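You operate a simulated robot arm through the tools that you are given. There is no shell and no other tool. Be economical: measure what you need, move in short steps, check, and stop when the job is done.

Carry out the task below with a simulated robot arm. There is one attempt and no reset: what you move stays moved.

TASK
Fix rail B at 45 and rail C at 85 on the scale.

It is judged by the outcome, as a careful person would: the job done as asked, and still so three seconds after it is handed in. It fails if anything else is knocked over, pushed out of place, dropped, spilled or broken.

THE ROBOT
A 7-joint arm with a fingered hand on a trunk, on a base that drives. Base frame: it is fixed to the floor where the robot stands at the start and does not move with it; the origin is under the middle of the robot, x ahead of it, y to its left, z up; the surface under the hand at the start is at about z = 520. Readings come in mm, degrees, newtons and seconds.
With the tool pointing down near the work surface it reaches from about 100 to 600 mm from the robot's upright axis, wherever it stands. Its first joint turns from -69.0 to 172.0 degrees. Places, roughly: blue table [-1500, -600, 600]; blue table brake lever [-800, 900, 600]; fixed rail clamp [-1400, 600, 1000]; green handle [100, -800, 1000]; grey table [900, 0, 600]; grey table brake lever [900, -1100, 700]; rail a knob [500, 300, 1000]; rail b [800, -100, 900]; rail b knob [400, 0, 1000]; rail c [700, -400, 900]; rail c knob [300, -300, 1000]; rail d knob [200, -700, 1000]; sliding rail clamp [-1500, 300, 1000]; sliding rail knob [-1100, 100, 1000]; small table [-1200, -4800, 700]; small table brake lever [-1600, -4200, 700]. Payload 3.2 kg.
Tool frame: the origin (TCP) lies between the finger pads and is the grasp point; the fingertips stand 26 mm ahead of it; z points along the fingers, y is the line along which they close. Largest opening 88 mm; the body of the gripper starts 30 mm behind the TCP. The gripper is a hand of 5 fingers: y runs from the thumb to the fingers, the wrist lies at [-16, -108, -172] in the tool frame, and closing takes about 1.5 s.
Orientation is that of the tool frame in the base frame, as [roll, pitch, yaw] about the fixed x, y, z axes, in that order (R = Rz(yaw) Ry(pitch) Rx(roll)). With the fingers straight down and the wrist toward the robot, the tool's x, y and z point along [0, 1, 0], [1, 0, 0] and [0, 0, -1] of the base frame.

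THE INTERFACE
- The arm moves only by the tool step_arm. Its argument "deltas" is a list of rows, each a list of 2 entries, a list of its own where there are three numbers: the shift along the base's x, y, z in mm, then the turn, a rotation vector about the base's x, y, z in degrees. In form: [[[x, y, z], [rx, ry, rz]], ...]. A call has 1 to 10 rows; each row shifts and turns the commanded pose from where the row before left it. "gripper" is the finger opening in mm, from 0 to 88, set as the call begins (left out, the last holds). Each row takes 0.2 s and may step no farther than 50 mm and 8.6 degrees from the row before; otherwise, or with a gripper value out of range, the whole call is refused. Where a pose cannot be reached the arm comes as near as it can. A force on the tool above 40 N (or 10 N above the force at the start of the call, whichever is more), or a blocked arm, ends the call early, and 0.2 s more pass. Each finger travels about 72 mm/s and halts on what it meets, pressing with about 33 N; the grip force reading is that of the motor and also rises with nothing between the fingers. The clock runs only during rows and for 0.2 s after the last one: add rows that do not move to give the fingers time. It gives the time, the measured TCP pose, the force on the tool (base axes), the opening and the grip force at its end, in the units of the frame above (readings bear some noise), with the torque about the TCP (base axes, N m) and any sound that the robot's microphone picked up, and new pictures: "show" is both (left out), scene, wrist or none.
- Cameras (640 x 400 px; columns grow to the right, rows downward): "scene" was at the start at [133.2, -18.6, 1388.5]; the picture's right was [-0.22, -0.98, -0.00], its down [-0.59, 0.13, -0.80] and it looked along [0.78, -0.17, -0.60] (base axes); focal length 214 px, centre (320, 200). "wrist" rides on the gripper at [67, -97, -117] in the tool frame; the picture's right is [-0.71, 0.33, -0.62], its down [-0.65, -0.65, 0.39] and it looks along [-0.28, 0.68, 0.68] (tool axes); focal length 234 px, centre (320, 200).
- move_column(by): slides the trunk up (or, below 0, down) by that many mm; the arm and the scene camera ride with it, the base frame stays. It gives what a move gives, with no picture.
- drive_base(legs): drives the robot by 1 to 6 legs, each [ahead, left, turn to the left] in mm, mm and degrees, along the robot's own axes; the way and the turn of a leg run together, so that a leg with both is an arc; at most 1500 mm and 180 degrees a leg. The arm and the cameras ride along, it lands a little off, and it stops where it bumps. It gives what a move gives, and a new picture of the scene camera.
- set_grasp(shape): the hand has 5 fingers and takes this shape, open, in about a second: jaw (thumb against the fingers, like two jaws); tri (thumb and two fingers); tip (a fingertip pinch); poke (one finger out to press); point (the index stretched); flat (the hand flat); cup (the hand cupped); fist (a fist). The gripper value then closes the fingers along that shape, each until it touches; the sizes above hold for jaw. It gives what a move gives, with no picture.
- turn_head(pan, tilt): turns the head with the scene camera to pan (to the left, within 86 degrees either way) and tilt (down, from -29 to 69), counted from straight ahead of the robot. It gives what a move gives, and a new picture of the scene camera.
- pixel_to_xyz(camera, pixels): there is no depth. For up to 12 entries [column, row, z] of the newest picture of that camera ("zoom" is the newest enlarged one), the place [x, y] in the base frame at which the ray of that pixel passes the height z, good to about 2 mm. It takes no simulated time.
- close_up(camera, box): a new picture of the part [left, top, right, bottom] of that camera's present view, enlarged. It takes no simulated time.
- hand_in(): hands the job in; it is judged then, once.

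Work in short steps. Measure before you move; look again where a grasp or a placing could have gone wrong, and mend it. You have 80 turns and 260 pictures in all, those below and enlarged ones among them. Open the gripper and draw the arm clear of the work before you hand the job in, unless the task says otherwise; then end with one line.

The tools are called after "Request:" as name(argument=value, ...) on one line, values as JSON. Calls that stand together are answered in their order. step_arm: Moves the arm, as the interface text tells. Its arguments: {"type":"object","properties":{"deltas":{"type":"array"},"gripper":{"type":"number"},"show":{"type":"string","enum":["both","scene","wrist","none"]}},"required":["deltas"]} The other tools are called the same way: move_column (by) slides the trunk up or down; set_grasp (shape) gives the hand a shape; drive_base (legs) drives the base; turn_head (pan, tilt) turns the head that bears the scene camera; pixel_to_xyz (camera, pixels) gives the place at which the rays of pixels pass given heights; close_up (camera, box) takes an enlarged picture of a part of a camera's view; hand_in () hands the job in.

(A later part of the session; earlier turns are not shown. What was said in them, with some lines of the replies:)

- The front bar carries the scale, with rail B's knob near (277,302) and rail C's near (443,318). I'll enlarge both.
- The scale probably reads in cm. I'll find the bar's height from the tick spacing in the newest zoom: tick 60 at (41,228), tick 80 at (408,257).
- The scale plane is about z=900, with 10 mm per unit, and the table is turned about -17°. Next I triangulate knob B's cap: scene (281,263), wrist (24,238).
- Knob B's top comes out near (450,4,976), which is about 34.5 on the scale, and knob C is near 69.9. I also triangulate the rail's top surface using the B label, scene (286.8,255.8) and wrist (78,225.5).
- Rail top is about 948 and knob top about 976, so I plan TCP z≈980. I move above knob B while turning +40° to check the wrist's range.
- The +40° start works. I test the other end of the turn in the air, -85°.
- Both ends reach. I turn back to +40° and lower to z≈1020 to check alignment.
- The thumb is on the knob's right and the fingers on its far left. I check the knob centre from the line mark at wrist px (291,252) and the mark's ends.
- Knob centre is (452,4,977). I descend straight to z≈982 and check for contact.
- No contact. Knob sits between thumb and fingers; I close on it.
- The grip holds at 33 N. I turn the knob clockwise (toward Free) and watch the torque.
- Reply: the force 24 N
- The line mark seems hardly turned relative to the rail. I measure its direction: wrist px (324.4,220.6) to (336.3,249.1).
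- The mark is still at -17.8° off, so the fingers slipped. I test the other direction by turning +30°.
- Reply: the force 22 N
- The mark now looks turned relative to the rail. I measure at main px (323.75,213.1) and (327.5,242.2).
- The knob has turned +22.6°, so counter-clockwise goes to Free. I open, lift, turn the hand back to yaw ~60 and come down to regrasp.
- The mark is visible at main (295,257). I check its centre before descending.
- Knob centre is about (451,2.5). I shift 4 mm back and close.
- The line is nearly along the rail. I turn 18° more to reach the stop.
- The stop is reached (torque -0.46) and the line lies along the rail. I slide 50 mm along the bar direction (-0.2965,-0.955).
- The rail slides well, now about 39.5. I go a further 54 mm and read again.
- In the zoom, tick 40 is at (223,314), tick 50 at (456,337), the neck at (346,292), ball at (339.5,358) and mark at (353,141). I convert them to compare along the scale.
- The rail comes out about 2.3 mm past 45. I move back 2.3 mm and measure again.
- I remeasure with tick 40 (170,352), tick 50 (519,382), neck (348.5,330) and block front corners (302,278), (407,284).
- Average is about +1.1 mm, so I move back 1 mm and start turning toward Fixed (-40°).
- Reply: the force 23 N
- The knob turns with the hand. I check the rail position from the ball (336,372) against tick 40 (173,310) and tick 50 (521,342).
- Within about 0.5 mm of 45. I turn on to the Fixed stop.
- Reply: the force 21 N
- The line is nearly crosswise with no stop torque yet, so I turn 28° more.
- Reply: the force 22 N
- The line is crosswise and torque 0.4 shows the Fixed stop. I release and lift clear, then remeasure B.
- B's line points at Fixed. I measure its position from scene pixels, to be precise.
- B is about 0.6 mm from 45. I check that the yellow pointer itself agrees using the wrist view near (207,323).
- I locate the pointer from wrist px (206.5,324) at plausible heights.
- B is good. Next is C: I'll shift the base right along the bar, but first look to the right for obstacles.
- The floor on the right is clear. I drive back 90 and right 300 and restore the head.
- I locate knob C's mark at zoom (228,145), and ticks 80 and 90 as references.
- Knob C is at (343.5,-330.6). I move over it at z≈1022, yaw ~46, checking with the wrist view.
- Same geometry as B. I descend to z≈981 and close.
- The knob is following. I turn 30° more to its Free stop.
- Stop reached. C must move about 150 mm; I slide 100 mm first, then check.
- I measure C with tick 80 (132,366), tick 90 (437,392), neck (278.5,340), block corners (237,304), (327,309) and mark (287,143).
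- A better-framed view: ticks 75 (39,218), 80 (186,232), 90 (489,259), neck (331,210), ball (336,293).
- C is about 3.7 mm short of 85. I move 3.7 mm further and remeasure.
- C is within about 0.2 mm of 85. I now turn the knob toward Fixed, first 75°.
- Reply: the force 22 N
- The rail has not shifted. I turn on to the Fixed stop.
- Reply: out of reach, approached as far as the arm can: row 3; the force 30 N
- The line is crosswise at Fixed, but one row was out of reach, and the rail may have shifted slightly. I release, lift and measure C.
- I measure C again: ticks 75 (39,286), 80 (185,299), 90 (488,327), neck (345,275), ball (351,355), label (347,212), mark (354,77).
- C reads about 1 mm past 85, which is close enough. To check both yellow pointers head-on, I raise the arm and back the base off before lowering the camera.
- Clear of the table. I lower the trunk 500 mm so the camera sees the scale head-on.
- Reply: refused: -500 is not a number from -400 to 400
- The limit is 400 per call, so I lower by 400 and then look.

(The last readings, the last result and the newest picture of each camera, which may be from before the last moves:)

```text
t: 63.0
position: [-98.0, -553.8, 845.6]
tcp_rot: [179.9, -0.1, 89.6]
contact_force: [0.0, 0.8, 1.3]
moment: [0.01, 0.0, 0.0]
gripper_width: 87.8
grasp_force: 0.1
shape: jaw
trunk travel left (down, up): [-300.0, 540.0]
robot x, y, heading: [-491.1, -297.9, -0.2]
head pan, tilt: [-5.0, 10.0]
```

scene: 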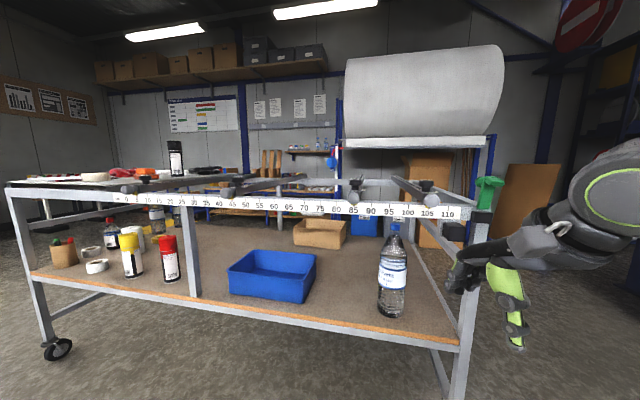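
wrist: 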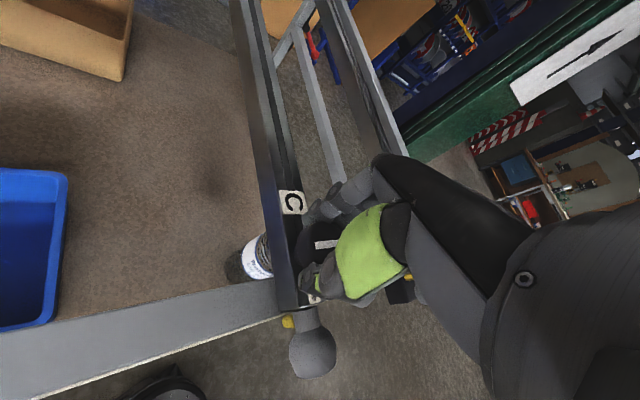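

A good low view of the scale. I enlarge both pointers.

Request:
close_up(camera="scene", box=[200, 170, 272, 215])

Request:
close_up(camera="scene", box=[320, 175, 392, 220])

```text
8.89 times, centred on (236, 192) of scene
```

zoom: 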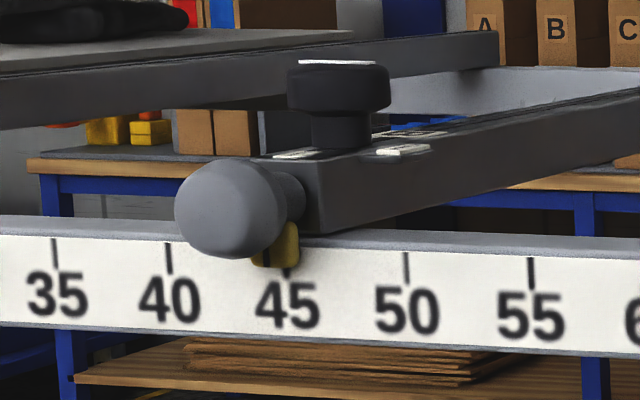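

```text
8.89 times, centred on (356, 198) of scene
```

zoom: 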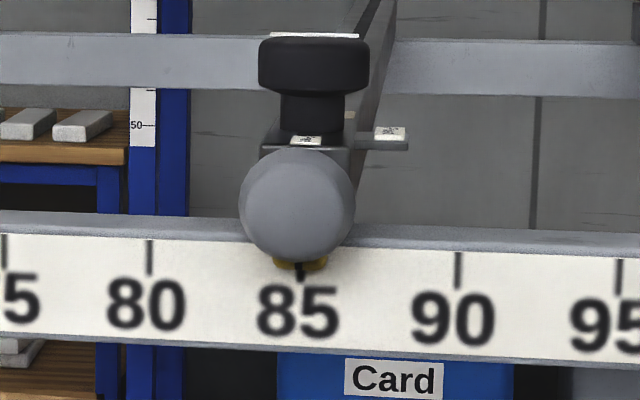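

C's black index lies on 85's tick. B is seen obliquely, so I drive left to look along its rail.

Request:
drive_base(legs=[[80, 445, 0]])

Request:
close_up(camera="scene", box=[300, 170, 420, 245])

```text
t: 65.7
position: [-15.9, -112.4, 844.6]
tcp_rot: [-180.0, -0.1, 89.5]
contact_force: [-0.4, -0.8, -0.3]
moment: [0.02, 0.0, -0.03]
gripper_width: 87.9
grasp_force: 0.0
shape: jaw
trunk travel left (down, up): [-300.0, 540.0]
robot x, y, heading: [-407.2, 141.2, -0.2]
head pan, tilt: [-5.0, 10.0]
```

scene: 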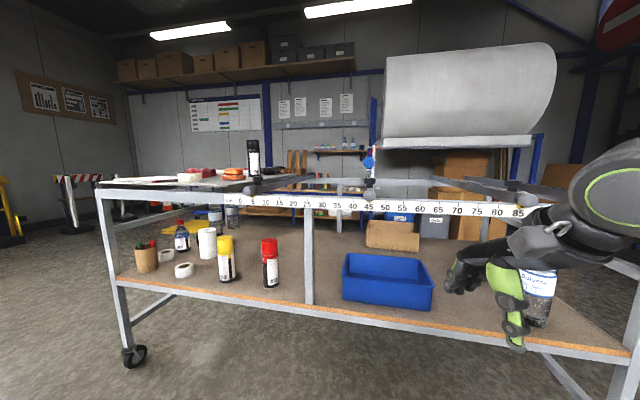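

```text
5.33 times, centred on (360, 208) of scene
```

zoom: 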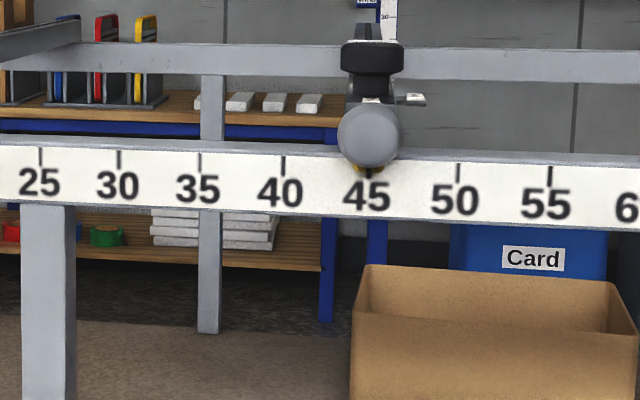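

Request:
close_up(camera="scene", box=[353, 190, 385, 210])

```text
16.00 times, centred on (369, 200) of scene
```

zoom: 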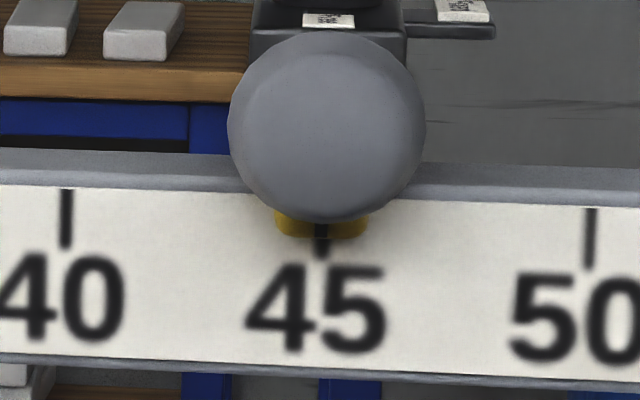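

B's black index sits on 45's tick, C's on 85, and both knobs point to Fixed. The hand is open and clear of the table, so I hand in.

Request:
hand_in()

```text
The job is handed in.
```

Rail B is fixed at 45 and rail C at 85 on the scale; both pointers sit on their ticks, both knobs are turned to Fixed, and the arm is clear of the table.
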